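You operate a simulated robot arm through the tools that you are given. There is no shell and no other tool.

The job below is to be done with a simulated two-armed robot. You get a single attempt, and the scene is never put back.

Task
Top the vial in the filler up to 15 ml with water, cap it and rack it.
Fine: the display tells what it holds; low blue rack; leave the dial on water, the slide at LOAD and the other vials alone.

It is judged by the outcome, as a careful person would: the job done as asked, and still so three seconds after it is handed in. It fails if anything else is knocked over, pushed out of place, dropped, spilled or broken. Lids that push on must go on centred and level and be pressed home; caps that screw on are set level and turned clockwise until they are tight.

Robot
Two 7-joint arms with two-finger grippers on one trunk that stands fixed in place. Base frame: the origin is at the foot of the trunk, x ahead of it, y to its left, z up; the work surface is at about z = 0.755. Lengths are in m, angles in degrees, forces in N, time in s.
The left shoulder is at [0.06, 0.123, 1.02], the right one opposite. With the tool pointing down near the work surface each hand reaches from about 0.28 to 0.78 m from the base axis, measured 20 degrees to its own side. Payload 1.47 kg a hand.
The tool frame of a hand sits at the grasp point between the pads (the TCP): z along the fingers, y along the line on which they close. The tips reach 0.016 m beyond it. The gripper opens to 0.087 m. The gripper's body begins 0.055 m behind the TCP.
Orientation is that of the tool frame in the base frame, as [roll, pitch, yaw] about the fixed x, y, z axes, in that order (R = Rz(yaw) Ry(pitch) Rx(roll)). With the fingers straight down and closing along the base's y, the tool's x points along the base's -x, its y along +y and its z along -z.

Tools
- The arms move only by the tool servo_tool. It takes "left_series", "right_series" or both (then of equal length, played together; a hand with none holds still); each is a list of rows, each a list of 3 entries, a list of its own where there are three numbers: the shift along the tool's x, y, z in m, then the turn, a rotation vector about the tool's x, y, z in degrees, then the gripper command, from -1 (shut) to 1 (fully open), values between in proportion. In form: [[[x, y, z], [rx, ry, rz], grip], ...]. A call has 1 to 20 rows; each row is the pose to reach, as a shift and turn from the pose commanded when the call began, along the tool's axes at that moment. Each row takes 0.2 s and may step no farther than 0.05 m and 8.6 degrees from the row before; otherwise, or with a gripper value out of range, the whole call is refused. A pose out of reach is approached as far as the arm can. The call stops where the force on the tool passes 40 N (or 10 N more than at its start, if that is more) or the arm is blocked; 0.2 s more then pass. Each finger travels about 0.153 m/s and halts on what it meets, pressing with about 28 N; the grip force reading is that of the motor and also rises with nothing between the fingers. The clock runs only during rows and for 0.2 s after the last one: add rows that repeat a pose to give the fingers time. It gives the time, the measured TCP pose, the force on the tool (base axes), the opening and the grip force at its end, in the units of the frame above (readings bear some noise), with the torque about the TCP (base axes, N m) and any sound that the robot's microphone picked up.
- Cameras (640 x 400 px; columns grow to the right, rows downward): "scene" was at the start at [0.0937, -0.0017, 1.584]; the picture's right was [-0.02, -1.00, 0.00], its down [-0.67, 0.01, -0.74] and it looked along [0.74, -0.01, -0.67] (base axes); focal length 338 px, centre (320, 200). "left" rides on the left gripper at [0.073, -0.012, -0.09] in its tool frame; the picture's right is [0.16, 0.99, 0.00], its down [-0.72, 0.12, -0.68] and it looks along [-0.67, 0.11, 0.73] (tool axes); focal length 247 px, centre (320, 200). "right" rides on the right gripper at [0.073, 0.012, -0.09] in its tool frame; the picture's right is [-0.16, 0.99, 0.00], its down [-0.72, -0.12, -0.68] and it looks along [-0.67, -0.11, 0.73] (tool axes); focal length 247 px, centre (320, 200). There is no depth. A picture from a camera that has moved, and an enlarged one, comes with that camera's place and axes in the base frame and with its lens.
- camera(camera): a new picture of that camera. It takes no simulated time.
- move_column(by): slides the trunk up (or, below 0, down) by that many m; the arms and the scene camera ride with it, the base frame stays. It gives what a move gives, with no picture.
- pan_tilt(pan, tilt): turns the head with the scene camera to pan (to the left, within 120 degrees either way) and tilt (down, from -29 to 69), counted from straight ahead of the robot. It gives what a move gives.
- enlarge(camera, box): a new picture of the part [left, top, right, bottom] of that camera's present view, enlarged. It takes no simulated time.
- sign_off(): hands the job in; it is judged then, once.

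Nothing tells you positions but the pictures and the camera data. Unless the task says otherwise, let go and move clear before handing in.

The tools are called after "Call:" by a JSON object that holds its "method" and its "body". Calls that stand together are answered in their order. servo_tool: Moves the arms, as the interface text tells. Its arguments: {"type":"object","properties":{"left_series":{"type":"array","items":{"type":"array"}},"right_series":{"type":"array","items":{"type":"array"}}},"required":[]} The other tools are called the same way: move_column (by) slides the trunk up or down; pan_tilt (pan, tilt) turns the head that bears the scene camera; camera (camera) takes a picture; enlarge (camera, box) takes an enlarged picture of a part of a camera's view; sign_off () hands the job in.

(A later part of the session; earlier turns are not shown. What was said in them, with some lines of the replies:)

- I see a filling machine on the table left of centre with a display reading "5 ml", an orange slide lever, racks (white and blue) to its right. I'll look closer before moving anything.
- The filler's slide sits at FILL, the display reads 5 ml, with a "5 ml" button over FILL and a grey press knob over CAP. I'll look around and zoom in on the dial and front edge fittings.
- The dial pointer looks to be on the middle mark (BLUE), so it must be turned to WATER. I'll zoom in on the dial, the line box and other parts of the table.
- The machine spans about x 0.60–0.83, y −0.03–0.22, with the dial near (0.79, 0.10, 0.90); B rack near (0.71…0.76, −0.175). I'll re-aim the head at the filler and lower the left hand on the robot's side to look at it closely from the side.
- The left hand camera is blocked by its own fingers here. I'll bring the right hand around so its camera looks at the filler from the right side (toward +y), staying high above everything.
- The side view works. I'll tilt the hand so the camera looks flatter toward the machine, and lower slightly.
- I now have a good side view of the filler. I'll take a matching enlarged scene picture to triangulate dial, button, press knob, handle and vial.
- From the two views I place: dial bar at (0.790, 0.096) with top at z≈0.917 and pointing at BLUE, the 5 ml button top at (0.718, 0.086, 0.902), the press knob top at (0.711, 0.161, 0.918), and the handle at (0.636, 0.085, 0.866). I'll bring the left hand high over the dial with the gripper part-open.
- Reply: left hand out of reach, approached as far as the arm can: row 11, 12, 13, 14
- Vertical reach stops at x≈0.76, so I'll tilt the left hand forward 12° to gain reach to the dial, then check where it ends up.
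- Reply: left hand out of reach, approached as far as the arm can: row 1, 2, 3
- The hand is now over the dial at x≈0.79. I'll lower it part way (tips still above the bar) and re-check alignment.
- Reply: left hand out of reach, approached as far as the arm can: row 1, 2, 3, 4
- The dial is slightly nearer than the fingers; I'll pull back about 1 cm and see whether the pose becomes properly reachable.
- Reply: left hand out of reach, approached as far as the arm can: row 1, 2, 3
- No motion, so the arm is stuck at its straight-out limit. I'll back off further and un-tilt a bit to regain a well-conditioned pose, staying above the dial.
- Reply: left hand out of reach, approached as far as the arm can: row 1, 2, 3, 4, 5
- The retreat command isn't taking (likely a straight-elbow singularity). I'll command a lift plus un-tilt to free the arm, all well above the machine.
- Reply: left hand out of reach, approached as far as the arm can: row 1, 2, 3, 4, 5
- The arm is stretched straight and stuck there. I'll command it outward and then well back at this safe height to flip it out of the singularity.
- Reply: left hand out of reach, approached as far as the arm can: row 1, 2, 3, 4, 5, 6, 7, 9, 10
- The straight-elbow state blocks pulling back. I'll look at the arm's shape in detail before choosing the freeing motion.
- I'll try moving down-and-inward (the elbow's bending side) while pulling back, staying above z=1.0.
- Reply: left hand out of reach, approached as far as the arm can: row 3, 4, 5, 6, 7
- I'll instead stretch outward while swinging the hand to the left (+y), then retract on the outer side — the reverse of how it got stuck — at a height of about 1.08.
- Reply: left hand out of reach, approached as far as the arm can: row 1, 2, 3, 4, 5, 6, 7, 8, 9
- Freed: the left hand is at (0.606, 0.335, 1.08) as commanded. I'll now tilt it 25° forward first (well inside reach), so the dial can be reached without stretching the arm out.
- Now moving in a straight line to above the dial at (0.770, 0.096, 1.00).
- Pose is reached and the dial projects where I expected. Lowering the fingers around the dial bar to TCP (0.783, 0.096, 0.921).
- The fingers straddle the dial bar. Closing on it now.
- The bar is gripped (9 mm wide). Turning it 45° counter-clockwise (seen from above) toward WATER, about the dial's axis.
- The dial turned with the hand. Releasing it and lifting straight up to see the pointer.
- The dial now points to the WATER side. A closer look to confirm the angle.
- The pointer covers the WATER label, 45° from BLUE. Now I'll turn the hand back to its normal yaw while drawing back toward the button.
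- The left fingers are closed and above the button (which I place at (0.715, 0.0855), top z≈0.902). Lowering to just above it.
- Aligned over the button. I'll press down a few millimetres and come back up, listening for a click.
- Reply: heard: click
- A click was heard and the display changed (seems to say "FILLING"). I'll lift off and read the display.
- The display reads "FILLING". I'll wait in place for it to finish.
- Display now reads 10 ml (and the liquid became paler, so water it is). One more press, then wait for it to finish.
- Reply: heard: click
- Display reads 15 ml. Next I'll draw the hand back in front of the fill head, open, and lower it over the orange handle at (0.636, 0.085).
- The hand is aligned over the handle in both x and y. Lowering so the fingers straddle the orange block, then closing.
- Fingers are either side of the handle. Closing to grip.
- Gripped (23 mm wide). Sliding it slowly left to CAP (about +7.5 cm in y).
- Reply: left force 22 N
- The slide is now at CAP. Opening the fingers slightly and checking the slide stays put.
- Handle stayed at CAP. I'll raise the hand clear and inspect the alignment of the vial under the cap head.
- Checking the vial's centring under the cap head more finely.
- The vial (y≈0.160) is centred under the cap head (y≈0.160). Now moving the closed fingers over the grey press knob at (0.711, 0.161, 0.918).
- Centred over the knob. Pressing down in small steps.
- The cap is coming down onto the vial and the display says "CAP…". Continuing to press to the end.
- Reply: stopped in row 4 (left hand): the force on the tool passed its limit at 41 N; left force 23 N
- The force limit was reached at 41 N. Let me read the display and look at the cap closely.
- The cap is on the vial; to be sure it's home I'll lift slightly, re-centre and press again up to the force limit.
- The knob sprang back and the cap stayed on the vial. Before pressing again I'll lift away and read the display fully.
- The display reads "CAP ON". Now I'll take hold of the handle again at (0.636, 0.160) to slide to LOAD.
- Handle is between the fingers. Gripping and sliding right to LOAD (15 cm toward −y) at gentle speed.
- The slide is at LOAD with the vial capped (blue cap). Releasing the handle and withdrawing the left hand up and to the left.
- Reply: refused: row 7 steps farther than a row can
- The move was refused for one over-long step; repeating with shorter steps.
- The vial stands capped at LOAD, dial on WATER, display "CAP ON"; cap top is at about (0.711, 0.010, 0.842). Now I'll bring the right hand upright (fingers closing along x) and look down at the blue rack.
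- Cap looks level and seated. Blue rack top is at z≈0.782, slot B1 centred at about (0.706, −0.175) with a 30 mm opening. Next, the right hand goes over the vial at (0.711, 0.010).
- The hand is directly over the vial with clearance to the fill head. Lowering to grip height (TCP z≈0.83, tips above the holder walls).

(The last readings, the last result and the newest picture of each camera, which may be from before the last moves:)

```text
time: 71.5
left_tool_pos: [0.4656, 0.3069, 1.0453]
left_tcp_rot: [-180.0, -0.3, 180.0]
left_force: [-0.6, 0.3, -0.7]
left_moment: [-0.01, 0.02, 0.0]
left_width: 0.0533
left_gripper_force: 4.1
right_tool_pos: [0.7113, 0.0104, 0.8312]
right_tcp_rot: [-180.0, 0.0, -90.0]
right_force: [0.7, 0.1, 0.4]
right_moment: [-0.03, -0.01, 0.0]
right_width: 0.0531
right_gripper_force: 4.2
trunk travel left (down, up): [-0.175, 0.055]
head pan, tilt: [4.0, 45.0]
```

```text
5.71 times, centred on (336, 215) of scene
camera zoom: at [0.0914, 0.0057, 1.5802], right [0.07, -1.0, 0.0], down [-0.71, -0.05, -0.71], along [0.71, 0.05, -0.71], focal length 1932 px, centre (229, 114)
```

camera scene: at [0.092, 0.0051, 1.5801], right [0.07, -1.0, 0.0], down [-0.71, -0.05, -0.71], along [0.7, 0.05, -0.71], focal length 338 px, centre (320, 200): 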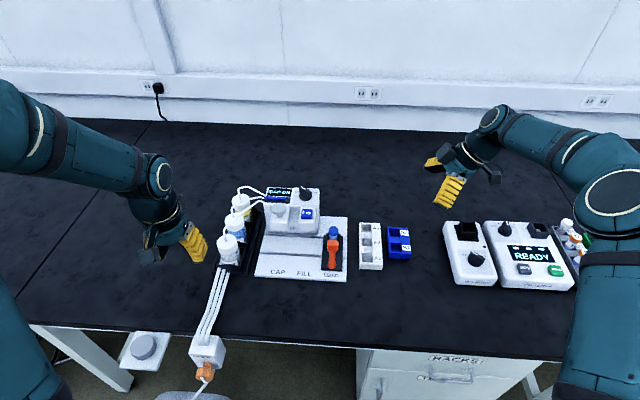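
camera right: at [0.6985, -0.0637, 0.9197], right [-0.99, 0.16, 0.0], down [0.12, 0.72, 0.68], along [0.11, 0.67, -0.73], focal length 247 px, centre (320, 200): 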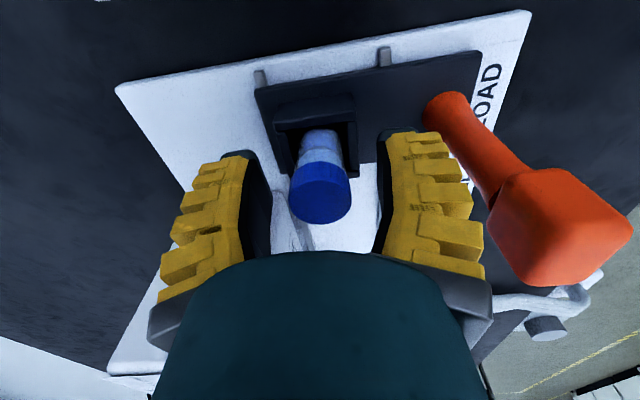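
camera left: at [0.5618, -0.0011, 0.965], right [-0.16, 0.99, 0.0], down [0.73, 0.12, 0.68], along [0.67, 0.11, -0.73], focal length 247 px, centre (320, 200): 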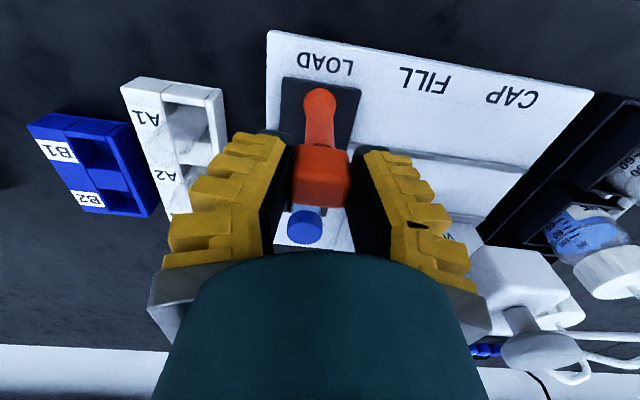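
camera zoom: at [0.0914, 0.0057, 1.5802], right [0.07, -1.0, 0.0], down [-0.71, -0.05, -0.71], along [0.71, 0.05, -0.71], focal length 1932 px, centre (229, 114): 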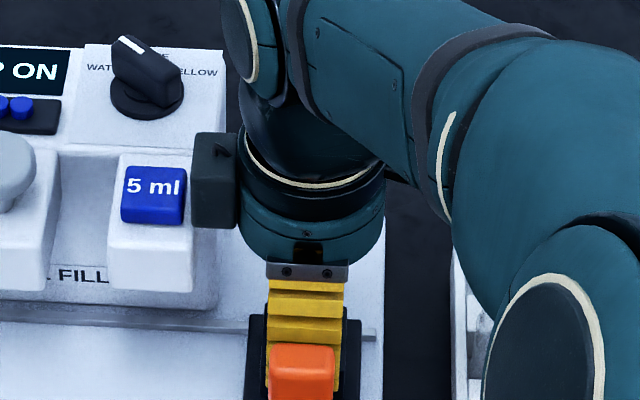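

Fingers are either side of the capped vial with no contact. Closing on it.

Call:
{"method": "servo_tool", "body": {"right_series": [[[0, 0, 0], [0, 0, 0], -0.2], [[0, 0, 0], [0, 0, 0], -0.6], [[0, 0, 0], [0, 0, 0], -1], [[0, 0, 0], [0, 0, 0], -1]]}}

Call:
{"method": "camera", "body": {"camera": "right"}}

```text
time: 72.5
left_tool_pos: [0.4655, 0.3072, 1.044]
left_tcp_rot: [-179.9, -0.2, -180.0]
left_force: [0.3, 0.0, 0.8]
left_moment: [-0.03, 0.01, 0.04]
left_width: 0.0531
left_gripper_force: 4.2
right_tool_pos: [0.7099, 0.011, 0.8314]
right_tcp_rot: [-179.9, -0.1, -90.0]
right_force: [-1.1, 1.2, 2.9]
right_moment: [0.08, 0.0, 0.0]
right_width: 0.0188
right_gripper_force: 27.7
trunk travel left (down, up): [-0.175, 0.055]
head pan, tilt: [4.0, 45.0]
```

```text
taken
camera right: at [0.6984, -0.0633, 0.9203], right [-0.99, 0.16, 0.0], down [0.12, 0.72, 0.68], along [0.11, 0.67, -0.73], focal length 247 px, centre (320, 200)
```

right: 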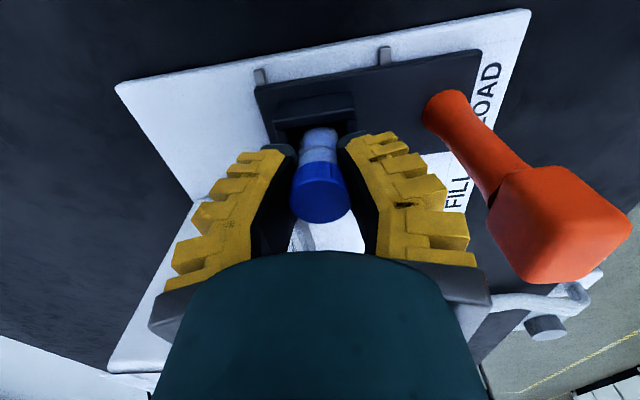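

Gripped just below the cap. Lifting slowly and checking that the vial comes cleanly out of the holder.

Call:
{"method": "servo_tool", "body": {"right_series": [[[0, 0, -0.008], [0, 0, 0], -1], [[0, 0, -0.018], [0, 0, 0], -1], [[0, 0, -0.03], [0, 0, 0], -1], [[0, 0, -0.045], [0, 0, 0], -1], [[0, 0, -0.06], [0, 0, 0], -1], [[0, 0, -0.06], [0, 0, 0], -1]]}}

Call:
{"method": "camera", "body": {"camera": "right"}}

Call:
{"method": "enlarge", "body": {"camera": "scene", "box": [300, 210, 364, 250]}}

```text
time: 73.9
left_tool_pos: [0.4664, 0.3063, 1.0445]
left_tcp_rot: [-180.0, -0.2, -179.9]
left_force: [-0.5, -0.9, 0.4]
left_moment: [0.01, -0.02, 0.0]
left_width: 0.0532
left_gripper_force: 4.3
right_tool_pos: [0.7104, 0.0093, 0.8916]
right_tcp_rot: [179.9, 0.1, -90.0]
right_force: [-0.4, 0.3, -0.1]
right_moment: [0.0, 0.01, -0.03]
right_width: 0.018
right_gripper_force: 28.1
trunk travel left (down, up): [-0.175, 0.055]
head pan, tilt: [4.0, 45.0]
```

```text
taken
camera right: at [0.6992, -0.0644, 0.98], right [-0.99, 0.16, 0.0], down [0.12, 0.72, 0.68], along [0.11, 0.67, -0.73], focal length 247 px, centre (320, 200)
```

right: 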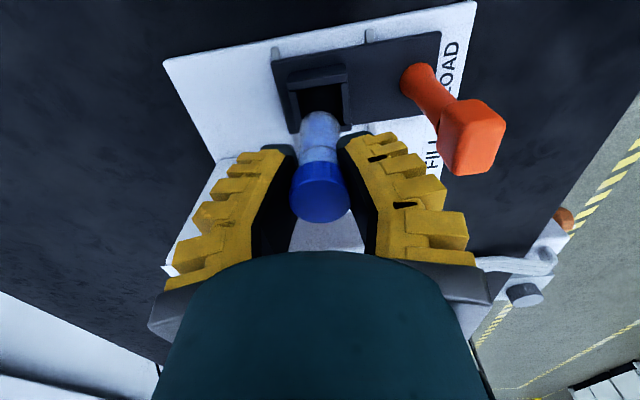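

```text
10.00 times, centred on (332, 230) of scene
camera zoom: at [0.0917, 0.0057, 1.5801], right [0.07, -1.0, 0.0], down [-0.71, -0.05, -0.71], along [0.71, 0.05, -0.71], focal length 3380 px, centre (200, -100)
```

zoom: 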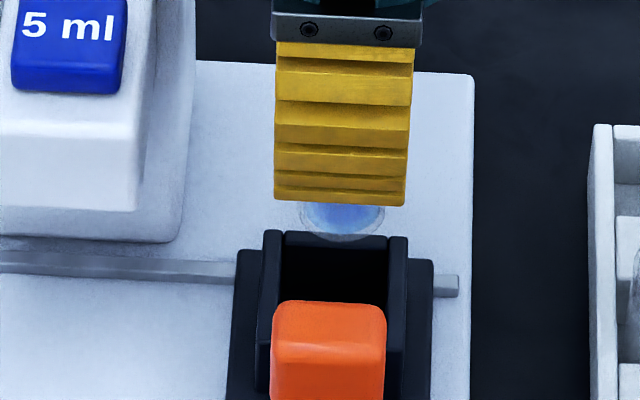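

The vial is held and clear of the holder. Raising it and carrying it over the white rack to above slot B1.

Call:
{"method": "servo_tool", "body": {"right_series": [[[0, 0, -0.03], [0, 0, 0], -1], [[0, 0, -0.06], [0, 0, 0], -1], [[0.03, 0.0015, -0.065], [0, 0, 0], -1], [[0.07, 0.002, -0.065], [0, 0, 0], -1], [[0.11, 0.003, -0.065], [0, 0, 0], -1], [[0.15, 0.004, -0.065], [0, 0, 0], -1], [[0.175, 0.0045, -0.065], [0, 0, 0], -1], [[0.1845, 0.0045, -0.065], [0, 0, 0], -1], [[0.1845, 0.0045, -0.065], [0, 0, 0], -1]]}}

Call:
{"method": "camera", "body": {"camera": "right"}}

Call:
{"method": "enlarge", "body": {"camera": "scene", "box": [350, 190, 446, 270]}}

Call:
{"method": "camera", "body": {"camera": "scene"}}

```text
time: 75.9
left_tool_pos: [0.4656, 0.3068, 1.0451]
left_tcp_rot: [-179.9, -0.2, 180.0]
left_force: [0.2, -0.1, 0.4]
left_moment: [-0.01, 0.0, 0.03]
left_width: 0.0535
left_gripper_force: 3.7
right_tool_pos: [0.7062, -0.1739, 0.9567]
right_tcp_rot: [180.0, -0.1, -90.0]
right_force: [-0.6, 0.6, 0.2]
right_moment: [-0.04, 0.0, 0.0]
right_width: 0.0175
right_gripper_force: 27.7
trunk travel left (down, up): [-0.175, 0.055]
head pan, tilt: [4.0, 45.0]
```

```text
taken
camera right: at [0.6949, -0.2471, 1.0458], right [-0.99, 0.16, 0.0], down [0.12, 0.72, 0.68], along [0.11, 0.67, -0.73], focal length 247 px, centre (320, 200)
```

right: 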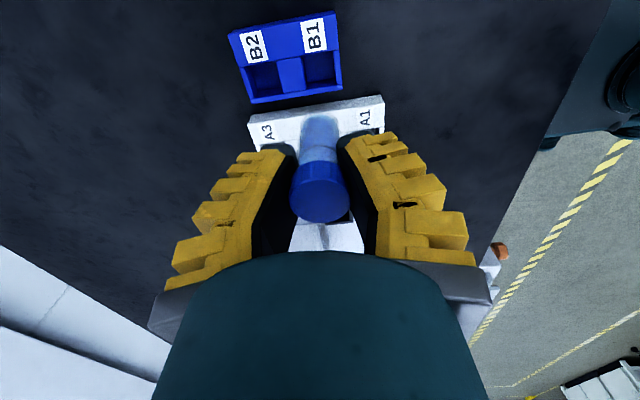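

```text
5.00 times, centred on (398, 230) of scene
camera zoom: at [0.0914, 0.0057, 1.5802], right [0.07, -1.0, 0.0], down [-0.71, -0.05, -0.71], along [0.71, 0.05, -0.71], focal length 1690 px, centre (-70, 50)
```

zoom: 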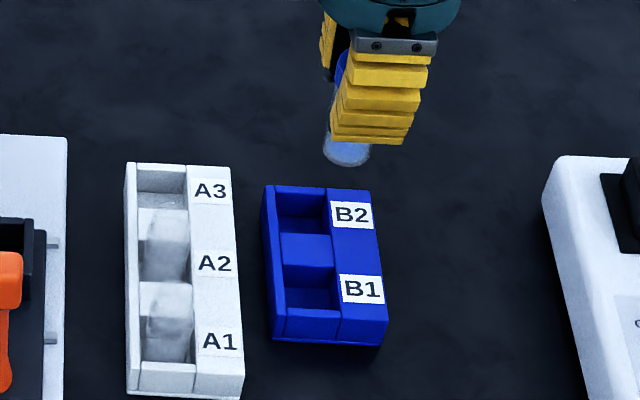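

```text
taken
camera scene: at [0.0914, 0.0057, 1.5802], right [0.07, -1.0, 0.0], down [-0.71, -0.05, -0.71], along [0.71, 0.05, -0.71], focal length 338 px, centre (320, 200)
```

scene: 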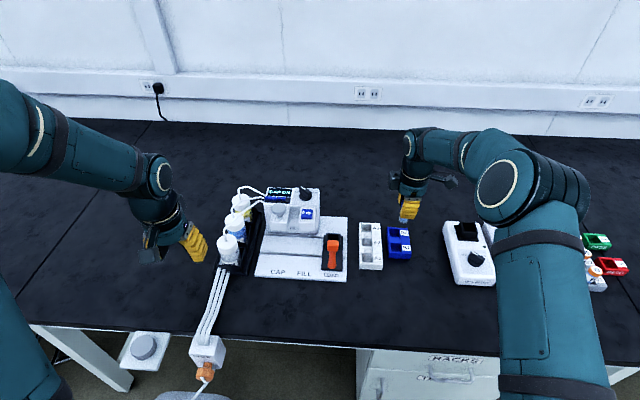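

The vial hangs right above the rack; its bottom is ~54 mm below the TCP. Measuring the B1 slot precisely from this camera before lowering.

Call:
{"method": "enlarge", "body": {"camera": "right", "box": [220, 0, 380, 100]}}

Call:
{"method": "enlarge", "body": {"camera": "scene", "box": [372, 222, 420, 262]}}

```text
4.00 times, centred on (300, 50) of right
camera zoom: at [0.6949, -0.2471, 1.0458], right [-0.99, 0.16, 0.0], down [0.12, 0.72, 0.68], along [0.11, 0.67, -0.73], focal length 988 px, centre (400, 800)
```

zoom: 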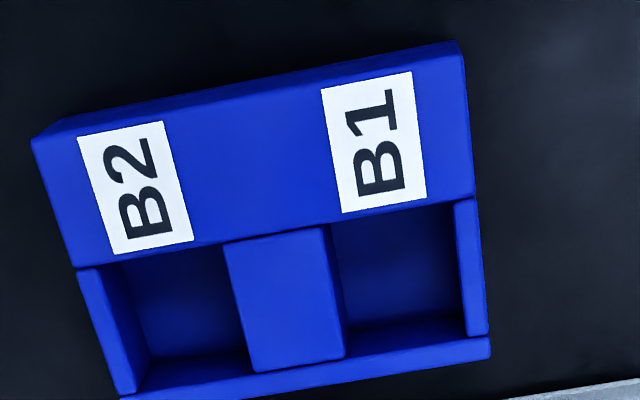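

```text
10.00 times, centred on (396, 242) of scene
camera zoom: at [0.0914, 0.0057, 1.5802], right [0.07, -1.0, 0.0], down [-0.71, -0.05, -0.71], along [0.71, 0.05, -0.71], focal length 3380 px, centre (-440, -220)
```

zoom: 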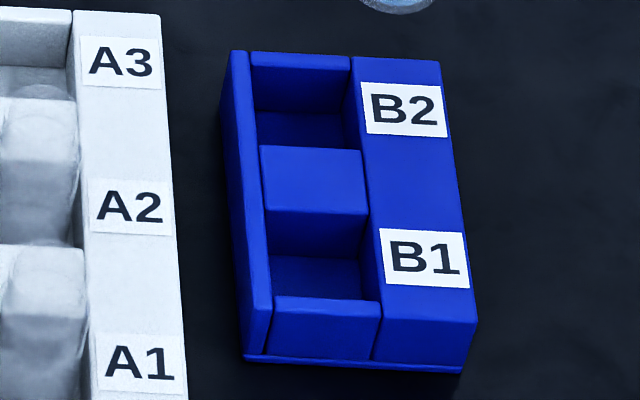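

Both cameras agree: B1 opening spans x 0.692–0.722, y −0.190–−0.160 (centre 0.707, −0.1755), and the vial is aligned to within a millimetre. Lowering to just above the rack.

Call:
{"method": "servo_tool", "body": {"right_series": [[[0.001, 0, 0.03], [0, 0, 0], -1], [[0.001, 0, 0.06], [0, 0, 0], -1], [[0.001, 0, 0.085], [0, 0, 0], -1], [[0.001, 0, 0.105], [0, 0, 0], -1], [[0.001, 0, 0.105], [0, 0, 0], -1]]}}

Call:
{"method": "camera", "body": {"camera": "right"}}

Call:
{"method": "enlarge", "body": {"camera": "right", "box": [240, 60, 400, 160]}}

Call:
{"method": "enlarge", "body": {"camera": "scene", "box": [366, 206, 430, 256]}}

```text
time: 77.1
left_tool_pos: [0.4652, 0.3063, 1.0444]
left_tcp_rot: [-180.0, -0.2, 180.0]
left_force: [-0.1, -0.1, -0.5]
left_moment: [-0.01, 0.03, -0.03]
left_width: 0.0533
left_gripper_force: 3.8
right_tool_pos: [0.7076, -0.1746, 0.8509]
right_tcp_rot: [179.9, 0.1, -90.0]
right_force: [-0.3, 0.3, -0.5]
right_moment: [-0.02, 0.0, 0.0]
right_width: 0.0177
right_gripper_force: 27.6
trunk travel left (down, up): [-0.175, 0.055]
head pan, tilt: [4.0, 45.0]
```

```text
taken
camera right: at [0.696, -0.2485, 0.9397], right [-0.99, 0.16, 0.0], down [0.12, 0.72, 0.68], along [0.11, 0.67, -0.73], focal length 247 px, centre (320, 200)
```

right: 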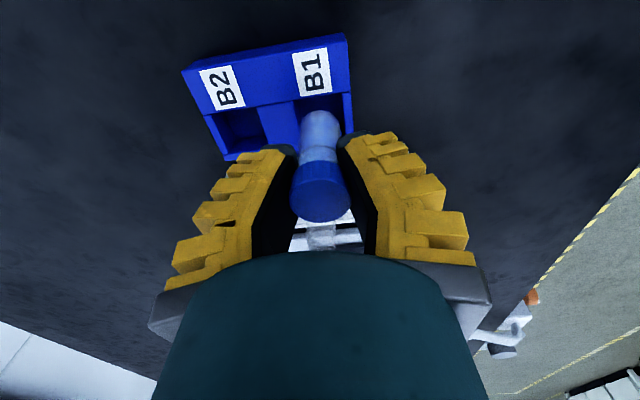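

```text
4.00 times, centred on (320, 110) of right
camera zoom: at [0.696, -0.2485, 0.9397], right [-0.99, 0.16, 0.0], down [0.12, 0.72, 0.68], along [0.11, 0.67, -0.73], focal length 988 px, centre (320, 560)
```

zoom: 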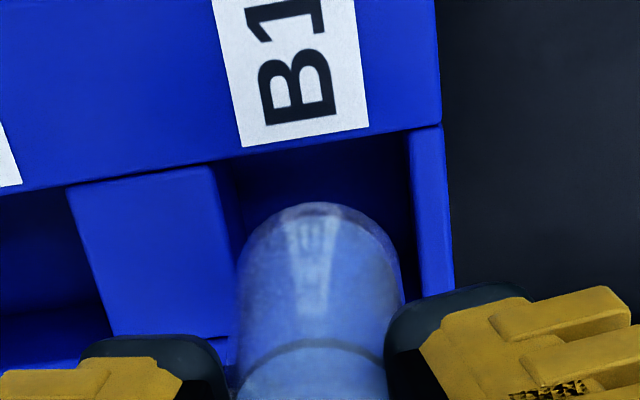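

```text
8.00 times, centred on (398, 231) of scene
camera zoom: at [0.0913, 0.0056, 1.5802], right [0.07, -1.0, 0.0], down [-0.71, -0.05, -0.71], along [0.71, 0.05, -0.71], focal length 2704 px, centre (-304, -48)
```

zoom: 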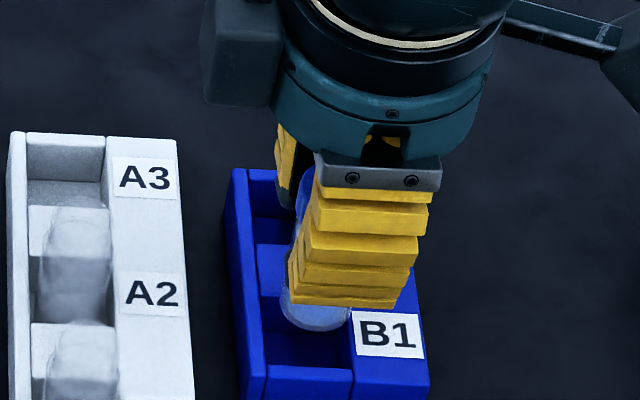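

The vial is about 15 mm above the rack and maybe 1 mm off; I'll correct 1 mm in x and y and lower it gently into the slot.

Call:
{"method": "servo_tool", "body": {"right_series": [[[-0.001, 0.001, 0.004], [0, 0, 0], -1], [[-0.001, 0.001, 0.01], [0, 0, 0], -1], [[-0.001, 0.001, 0.015], [0, 0, 0], -1], [[-0.001, 0.001, 0.02], [0, 0, 0], -1], [[-0.001, 0.001, 0.024], [0, 0, 0], -1], [[-0.001, 0.001, 0.027], [0, 0, 0], -1]]}}

Call:
{"method": "enlarge", "body": {"camera": "right", "box": [240, 60, 400, 160]}}

Call:
{"method": "enlarge", "body": {"camera": "scene", "box": [366, 206, 430, 256]}}

```text
time: 78.5
left_tool_pos: [0.4657, 0.3068, 1.0438]
left_tcp_rot: [180.0, -0.3, -180.0]
left_force: [-0.3, 0.0, -0.7]
left_moment: [-0.01, 0.03, -0.04]
left_width: 0.0533
left_gripper_force: 4.4
right_tool_pos: [0.7035, -0.175, 0.823]
right_tcp_rot: [180.0, 0.0, -90.0]
right_force: [-0.4, -1.1, -0.6]
right_moment: [0.01, -0.01, 0.05]
right_width: 0.0173
right_gripper_force: 28.0
trunk travel left (down, up): [-0.175, 0.055]
head pan, tilt: [4.0, 45.0]
```

```text
4.00 times, centred on (320, 110) of right
camera zoom: at [0.6934, -0.2485, 0.9126], right [-0.99, 0.16, 0.0], down [0.12, 0.72, 0.68], along [0.11, 0.67, -0.73], focal length 988 px, centre (320, 560)
```

zoom: 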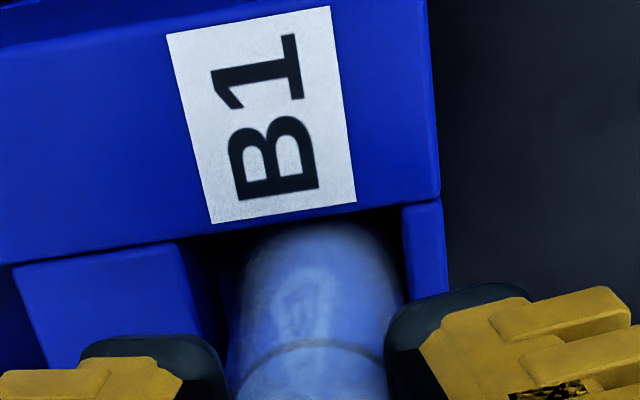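

```text
8.00 times, centred on (398, 231) of scene
camera zoom: at [0.0915, 0.0057, 1.5802], right [0.07, -1.0, 0.0], down [-0.71, -0.05, -0.71], along [0.71, 0.05, -0.71], focal length 2704 px, centre (-304, -48)
```

zoom: 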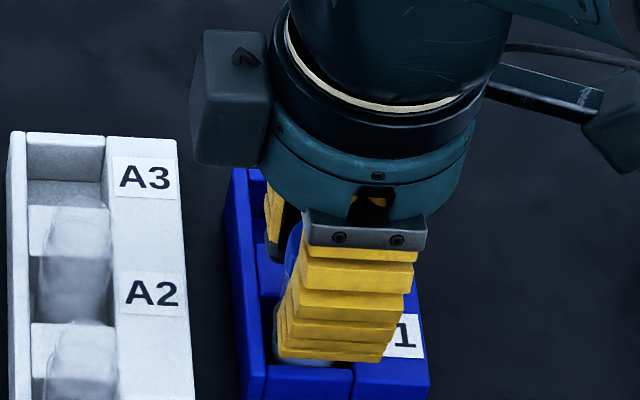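

The vial's bottom is now inside the slot with no side force, slightly toward the front wall. I'll nudge 1.5 mm back in +x and lower until it touches the floor.

Call:
{"method": "servo_tool", "body": {"right_series": [[[0, -0.0015, 0.001], [0, 0, 0], -1], [[0, -0.0015, 0.003], [0, 0, 0], -1], [[0, -0.0015, 0.005], [0, 0, 0], -1], [[0, -0.0015, 0.007], [0, 0, 0], -1]]}}

Call:
{"method": "enlarge", "body": {"camera": "right", "box": [240, 60, 400, 160]}}

```text
time: 79.5
left_tool_pos: [0.4658, 0.3074, 1.0443]
left_tcp_rot: [179.9, -0.2, -180.0]
left_force: [0.4, -1.1, 0.7]
left_moment: [0.03, -0.01, 0.02]
left_width: 0.0531
left_gripper_force: 3.5
right_tool_pos: [0.7078, -0.1744, 0.8165]
right_tcp_rot: [-180.0, -0.1, -90.0]
right_force: [0.1, -0.9, -0.4]
right_moment: [0.03, 0.03, -0.01]
right_width: 0.0174
right_gripper_force: 27.8
trunk travel left (down, up): [-0.175, 0.055]
head pan, tilt: [4.0, 45.0]
```

```text
4.00 times, centred on (320, 110) of right
camera zoom: at [0.6952, -0.2483, 0.9062], right [-0.99, 0.16, 0.0], down [0.12, 0.72, 0.68], along [0.11, 0.67, -0.73], focal length 988 px, centre (320, 560)
```

zoom: 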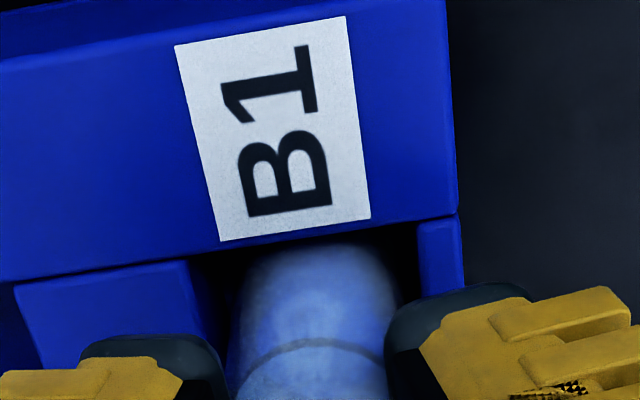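

No contact yet. Continuing down in 1–2 mm steps until it touches.

Call:
{"method": "servo_tool", "body": {"right_series": [[[0, 0, 0.0015], [0, 0, 0], -1], [[0, 0, 0.003], [0, 0, 0], -1], [[0, 0, 0.0045], [0, 0, 0], -1]]}}

```text
time: 80.3
left_tool_pos: [0.4658, 0.3078, 1.0446]
left_tcp_rot: [179.9, -0.2, -180.0]
left_force: [0.2, 1.2, -0.2]
left_moment: [0.01, 0.01, 0.03]
left_width: 0.0534
left_gripper_force: 3.9
right_tool_pos: [0.7059, -0.1744, 0.8136]
right_tcp_rot: [-179.8, 0.0, -90.1]
right_force: [-2.0, -0.5, 6.2]
right_moment: [0.05, 0.0, 0.06]
right_width: 0.0171
right_gripper_force: 28.4
trunk travel left (down, up): [-0.175, 0.055]
head pan, tilt: [4.0, 45.0]
```

Contact (6 N) at the expected floor height, so the vial is seated in B1. Opening the fingers gently.

Call:
{"method": "servo_tool", "body": {"right_series": [[[0, 0, -0.0005], [0, 0, 0], -0.5], [[0, 0, -0.0005], [0, 0, 0], 0], [[0, 0, -0.0005], [0, 0, 0], 0.1], [[0, 0, -0.0005], [0, 0, 0], 0.1]]}}

Call:
{"method": "camera", "body": {"camera": "right"}}

Call:
{"method": "enlarge", "body": {"camera": "scene", "box": [366, 206, 430, 256]}}

```text
time: 81.3
left_tool_pos: [0.467, 0.3077, 1.0461]
left_tcp_rot: [179.9, -0.1, 180.0]
left_force: [0.0, -0.1, 0.5]
left_moment: [0.01, -0.03, 0.01]
left_width: 0.0533
left_gripper_force: 4.1
right_tool_pos: [0.7075, -0.1737, 0.8129]
right_tcp_rot: [-179.9, -0.1, -90.0]
right_force: [-1.3, -0.2, 0.2]
right_moment: [0.01, -0.02, 0.01]
right_width: 0.0536
right_gripper_force: 3.8
trunk travel left (down, up): [-0.175, 0.055]
head pan, tilt: [4.0, 45.0]
```

```text
taken
camera right: at [0.6952, -0.2475, 0.9021], right [-0.99, 0.16, 0.0], down [0.12, 0.72, 0.68], along [0.11, 0.67, -0.73], focal length 247 px, centre (320, 200)
```

right: 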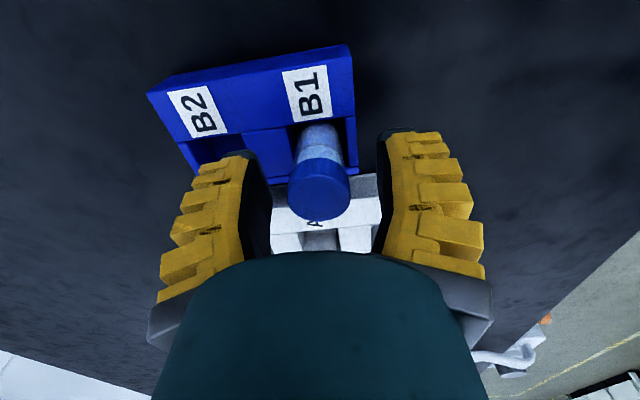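

```text
8.00 times, centred on (398, 231) of scene
camera zoom: at [0.0915, 0.0057, 1.5802], right [0.07, -1.0, 0.0], down [-0.71, -0.05, -0.71], along [0.71, 0.05, -0.71], focal length 2704 px, centre (-304, -48)
```

zoom: 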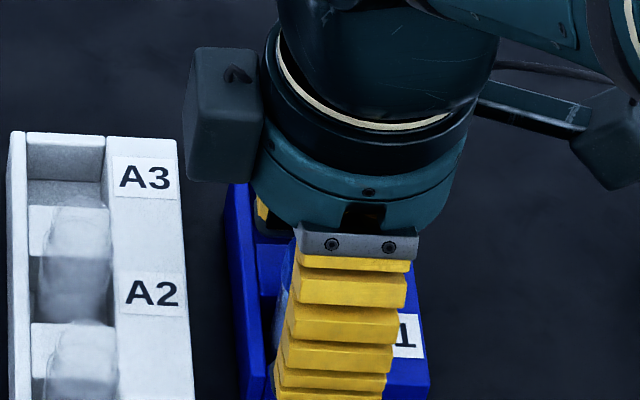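

The vial stands in B1, released. Raising the right hand straight up and clear, then checking everything.

Call:
{"method": "servo_tool", "body": {"right_series": [[[0, 0, -0.015], [0, 0, 0], 0.1], [[0, 0, -0.04], [0, 0, 0], 0.1], [[0, 0, -0.08], [0, 0, 0], 0.1], [[0, 0, -0.12], [0, 0, 0], 0.1], [[0.0, 0, -0.16], [0, 0, 0], 0.1], [[0.03, 0.02, -0.19], [0, 0, 0], 0.1], [[0.06, 0.05, -0.2], [0, 0, 0], 0.1], [[0.1, 0.08, -0.2], [0, 0, 0], 0.1], [[0.12, 0.12, -0.2], [0, 0, 0], 0.1], [[0.13, 0.16, -0.2], [0, 0, 0], 0.1], [[0.13, 0.16, -0.2], [0, 0, 0], 0.1]]}}

Call:
{"method": "camera", "body": {"camera": "scene"}}

Call:
{"method": "enlarge", "body": {"camera": "scene", "box": [356, 206, 420, 266]}}

Call:
{"method": "enlarge", "body": {"camera": "scene", "box": [232, 180, 376, 280]}}

Call:
{"method": "camera", "body": {"camera": "right"}}

```text
time: 83.7
left_tool_pos: [0.466, 0.3081, 1.0443]
left_tcp_rot: [180.0, -0.2, -179.9]
left_force: [-0.4, 0.3, 0.3]
left_moment: [-0.04, 0.04, -0.01]
left_width: 0.0532
left_gripper_force: 4.1
right_tool_pos: [0.5462, -0.3061, 1.011]
right_tcp_rot: [-180.0, 0.0, -90.0]
right_force: [-0.1, 0.5, 0.6]
right_moment: [0.0, 0.01, 0.0]
right_width: 0.0534
right_gripper_force: 4.0
trunk travel left (down, up): [-0.175, 0.055]
head pan, tilt: [4.0, 45.0]
```

```text
taken
camera scene: at [0.0921, 0.006, 1.5801], right [0.07, -1.0, 0.0], down [-0.71, -0.05, -0.71], along [0.7, 0.05, -0.71], focal length 338 px, centre (320, 200)
```

scene: 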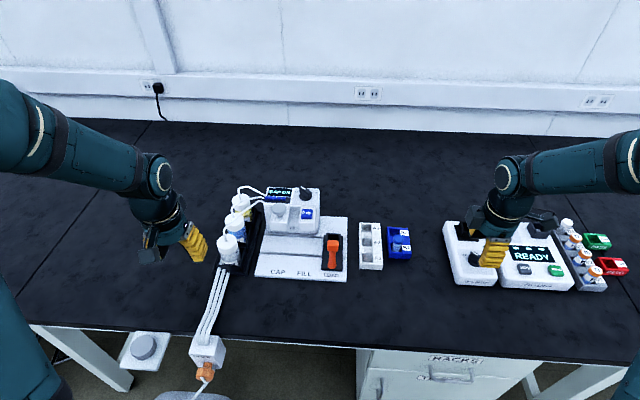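

```text
6.67 times, centred on (388, 236) of scene
camera zoom: at [0.0921, 0.006, 1.5801], right [0.07, -1.0, 0.0], down [-0.71, -0.05, -0.71], along [0.7, 0.05, -0.71], focal length 2254 px, centre (-133, -40)
```

zoom: 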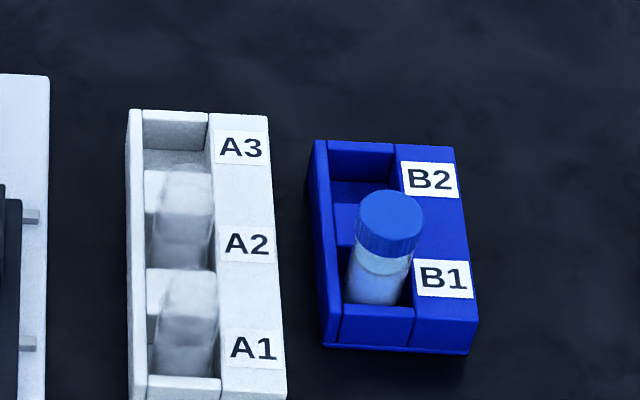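

```text
4.00 times, centred on (304, 230) of scene
camera zoom: at [0.0921, 0.006, 1.5801], right [0.07, -1.0, 0.0], down [-0.71, -0.05, -0.71], along [0.7, 0.05, -0.71], focal length 1352 px, centre (384, 80)
```

zoom: 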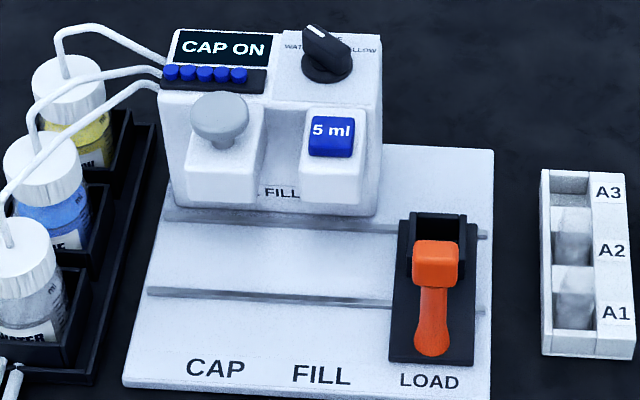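

```text
taken
camera right: at [0.5358, -0.3794, 1.1004], right [-0.99, 0.16, 0.0], down [0.12, 0.72, 0.68], along [0.11, 0.67, -0.73], focal length 247 px, centre (320, 200)
```

right: 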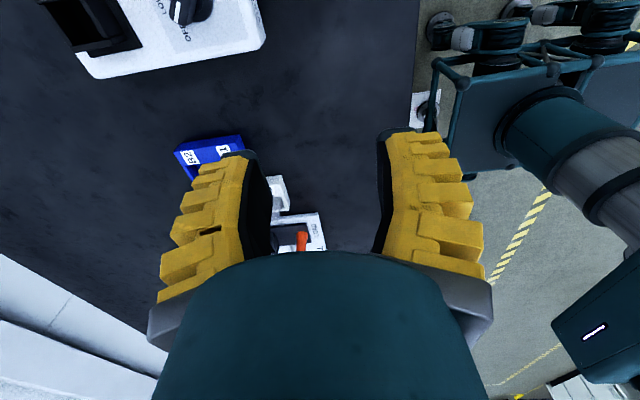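

The vial stands upright in B1, slide at LOAD, dial on WATER. A last close look at the cap and the vial's seating before handing in.

Call:
{"method": "enlarge", "body": {"camera": "scene", "box": [384, 220, 416, 250]}}

Call:
{"method": "enlarge", "body": {"camera": "right", "box": [160, 120, 260, 182]}}

Call:
{"method": "enlarge", "body": {"camera": "scene", "box": [262, 180, 326, 220]}}

Call:
{"method": "enlarge", "body": {"camera": "scene", "box": [430, 200, 640, 300]}}

```text
13.33 times, centred on (400, 235) of scene
camera zoom: at [0.0921, 0.006, 1.5801], right [0.07, -1.0, 0.0], down [-0.71, -0.05, -0.71], along [0.7, 0.05, -0.71], focal length 4507 px, centre (-747, -267)
```

zoom: 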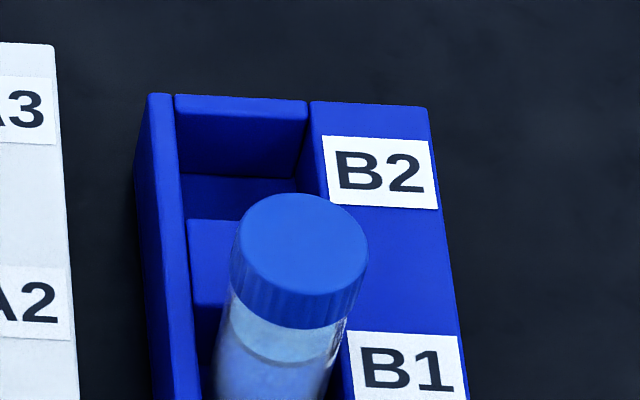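

```text
6.40 times, centred on (210, 151) of right
camera zoom: at [0.5358, -0.3794, 1.1004], right [-0.99, 0.16, 0.0], down [0.12, 0.72, 0.68], along [0.11, 0.67, -0.73], focal length 1581 px, centre (1024, 514)
```

zoom: 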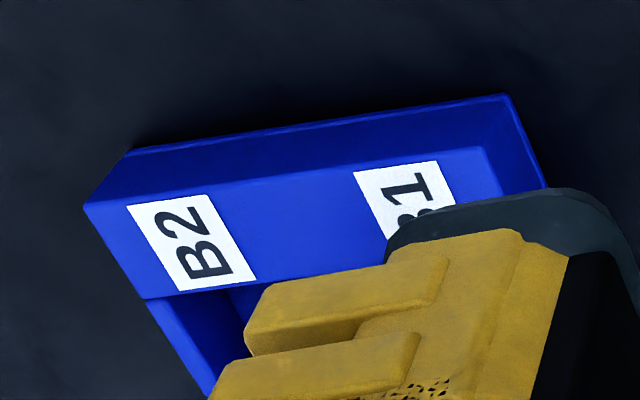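

```text
10.00 times, centred on (294, 200) of scene
camera zoom: at [0.0921, 0.006, 1.5801], right [0.07, -1.0, 0.0], down [-0.71, -0.05, -0.71], along [0.7, 0.05, -0.71], focal length 3380 px, centre (580, 200)
```

zoom: 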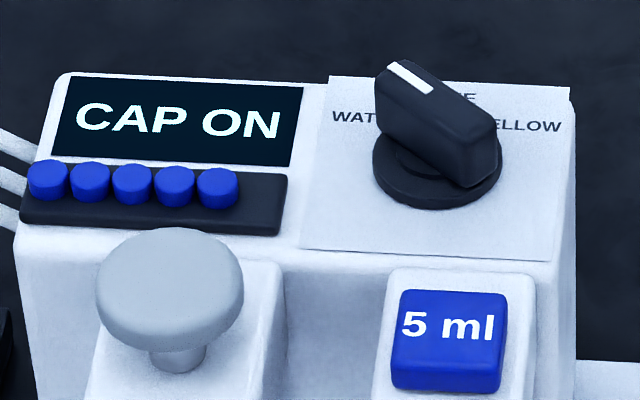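

```text
3.05 times, centred on (535, 250) of scene
camera zoom: at [0.0921, 0.006, 1.5801], right [0.07, -1.0, 0.0], down [-0.71, -0.05, -0.71], along [0.7, 0.05, -0.71], focal length 1030 px, centre (-335, 48)
```

zoom: 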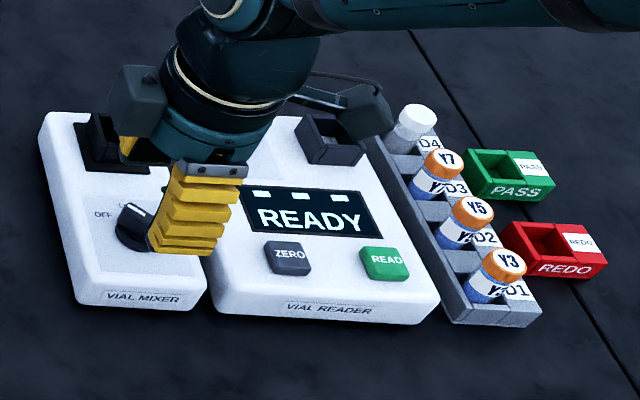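

The display shows "CAP ON", the vial stands upright and level-capped in B1, the slide is empty at LOAD, the dial is on WATER and nothing else was disturbed. Both hands are clear, so I'm handing in.

Call:
{"method": "sign_off", "body": {}}

```text
The job is handed in.
```

The vial now holds 15 ml by the display. It is capped and stands upright in slot B1 of the low blue rack, and the job has been handed in.

- **Filling:** The dial was on BLUE, so I turned it to WATER first. Two presses of the 5 ml button took the display from 5 to 15 ml.
- **Capping:** I slid the vial to CAP and pressed the knob until the force limit stopped it at about 41 N. The display then read "CAP ON", and the cap looks level and seated.
- **Machine state:** The slide is at LOAD and empty, and the dial is on WATER.
- **Other vials:** I did not touch the other vials, and the last pictures show them in place. Both hands are clear of the work area.

I pressed the cap on with the machine only and did not twist it. Nothing indicated it was a screw cap beyond its ribbed edge.
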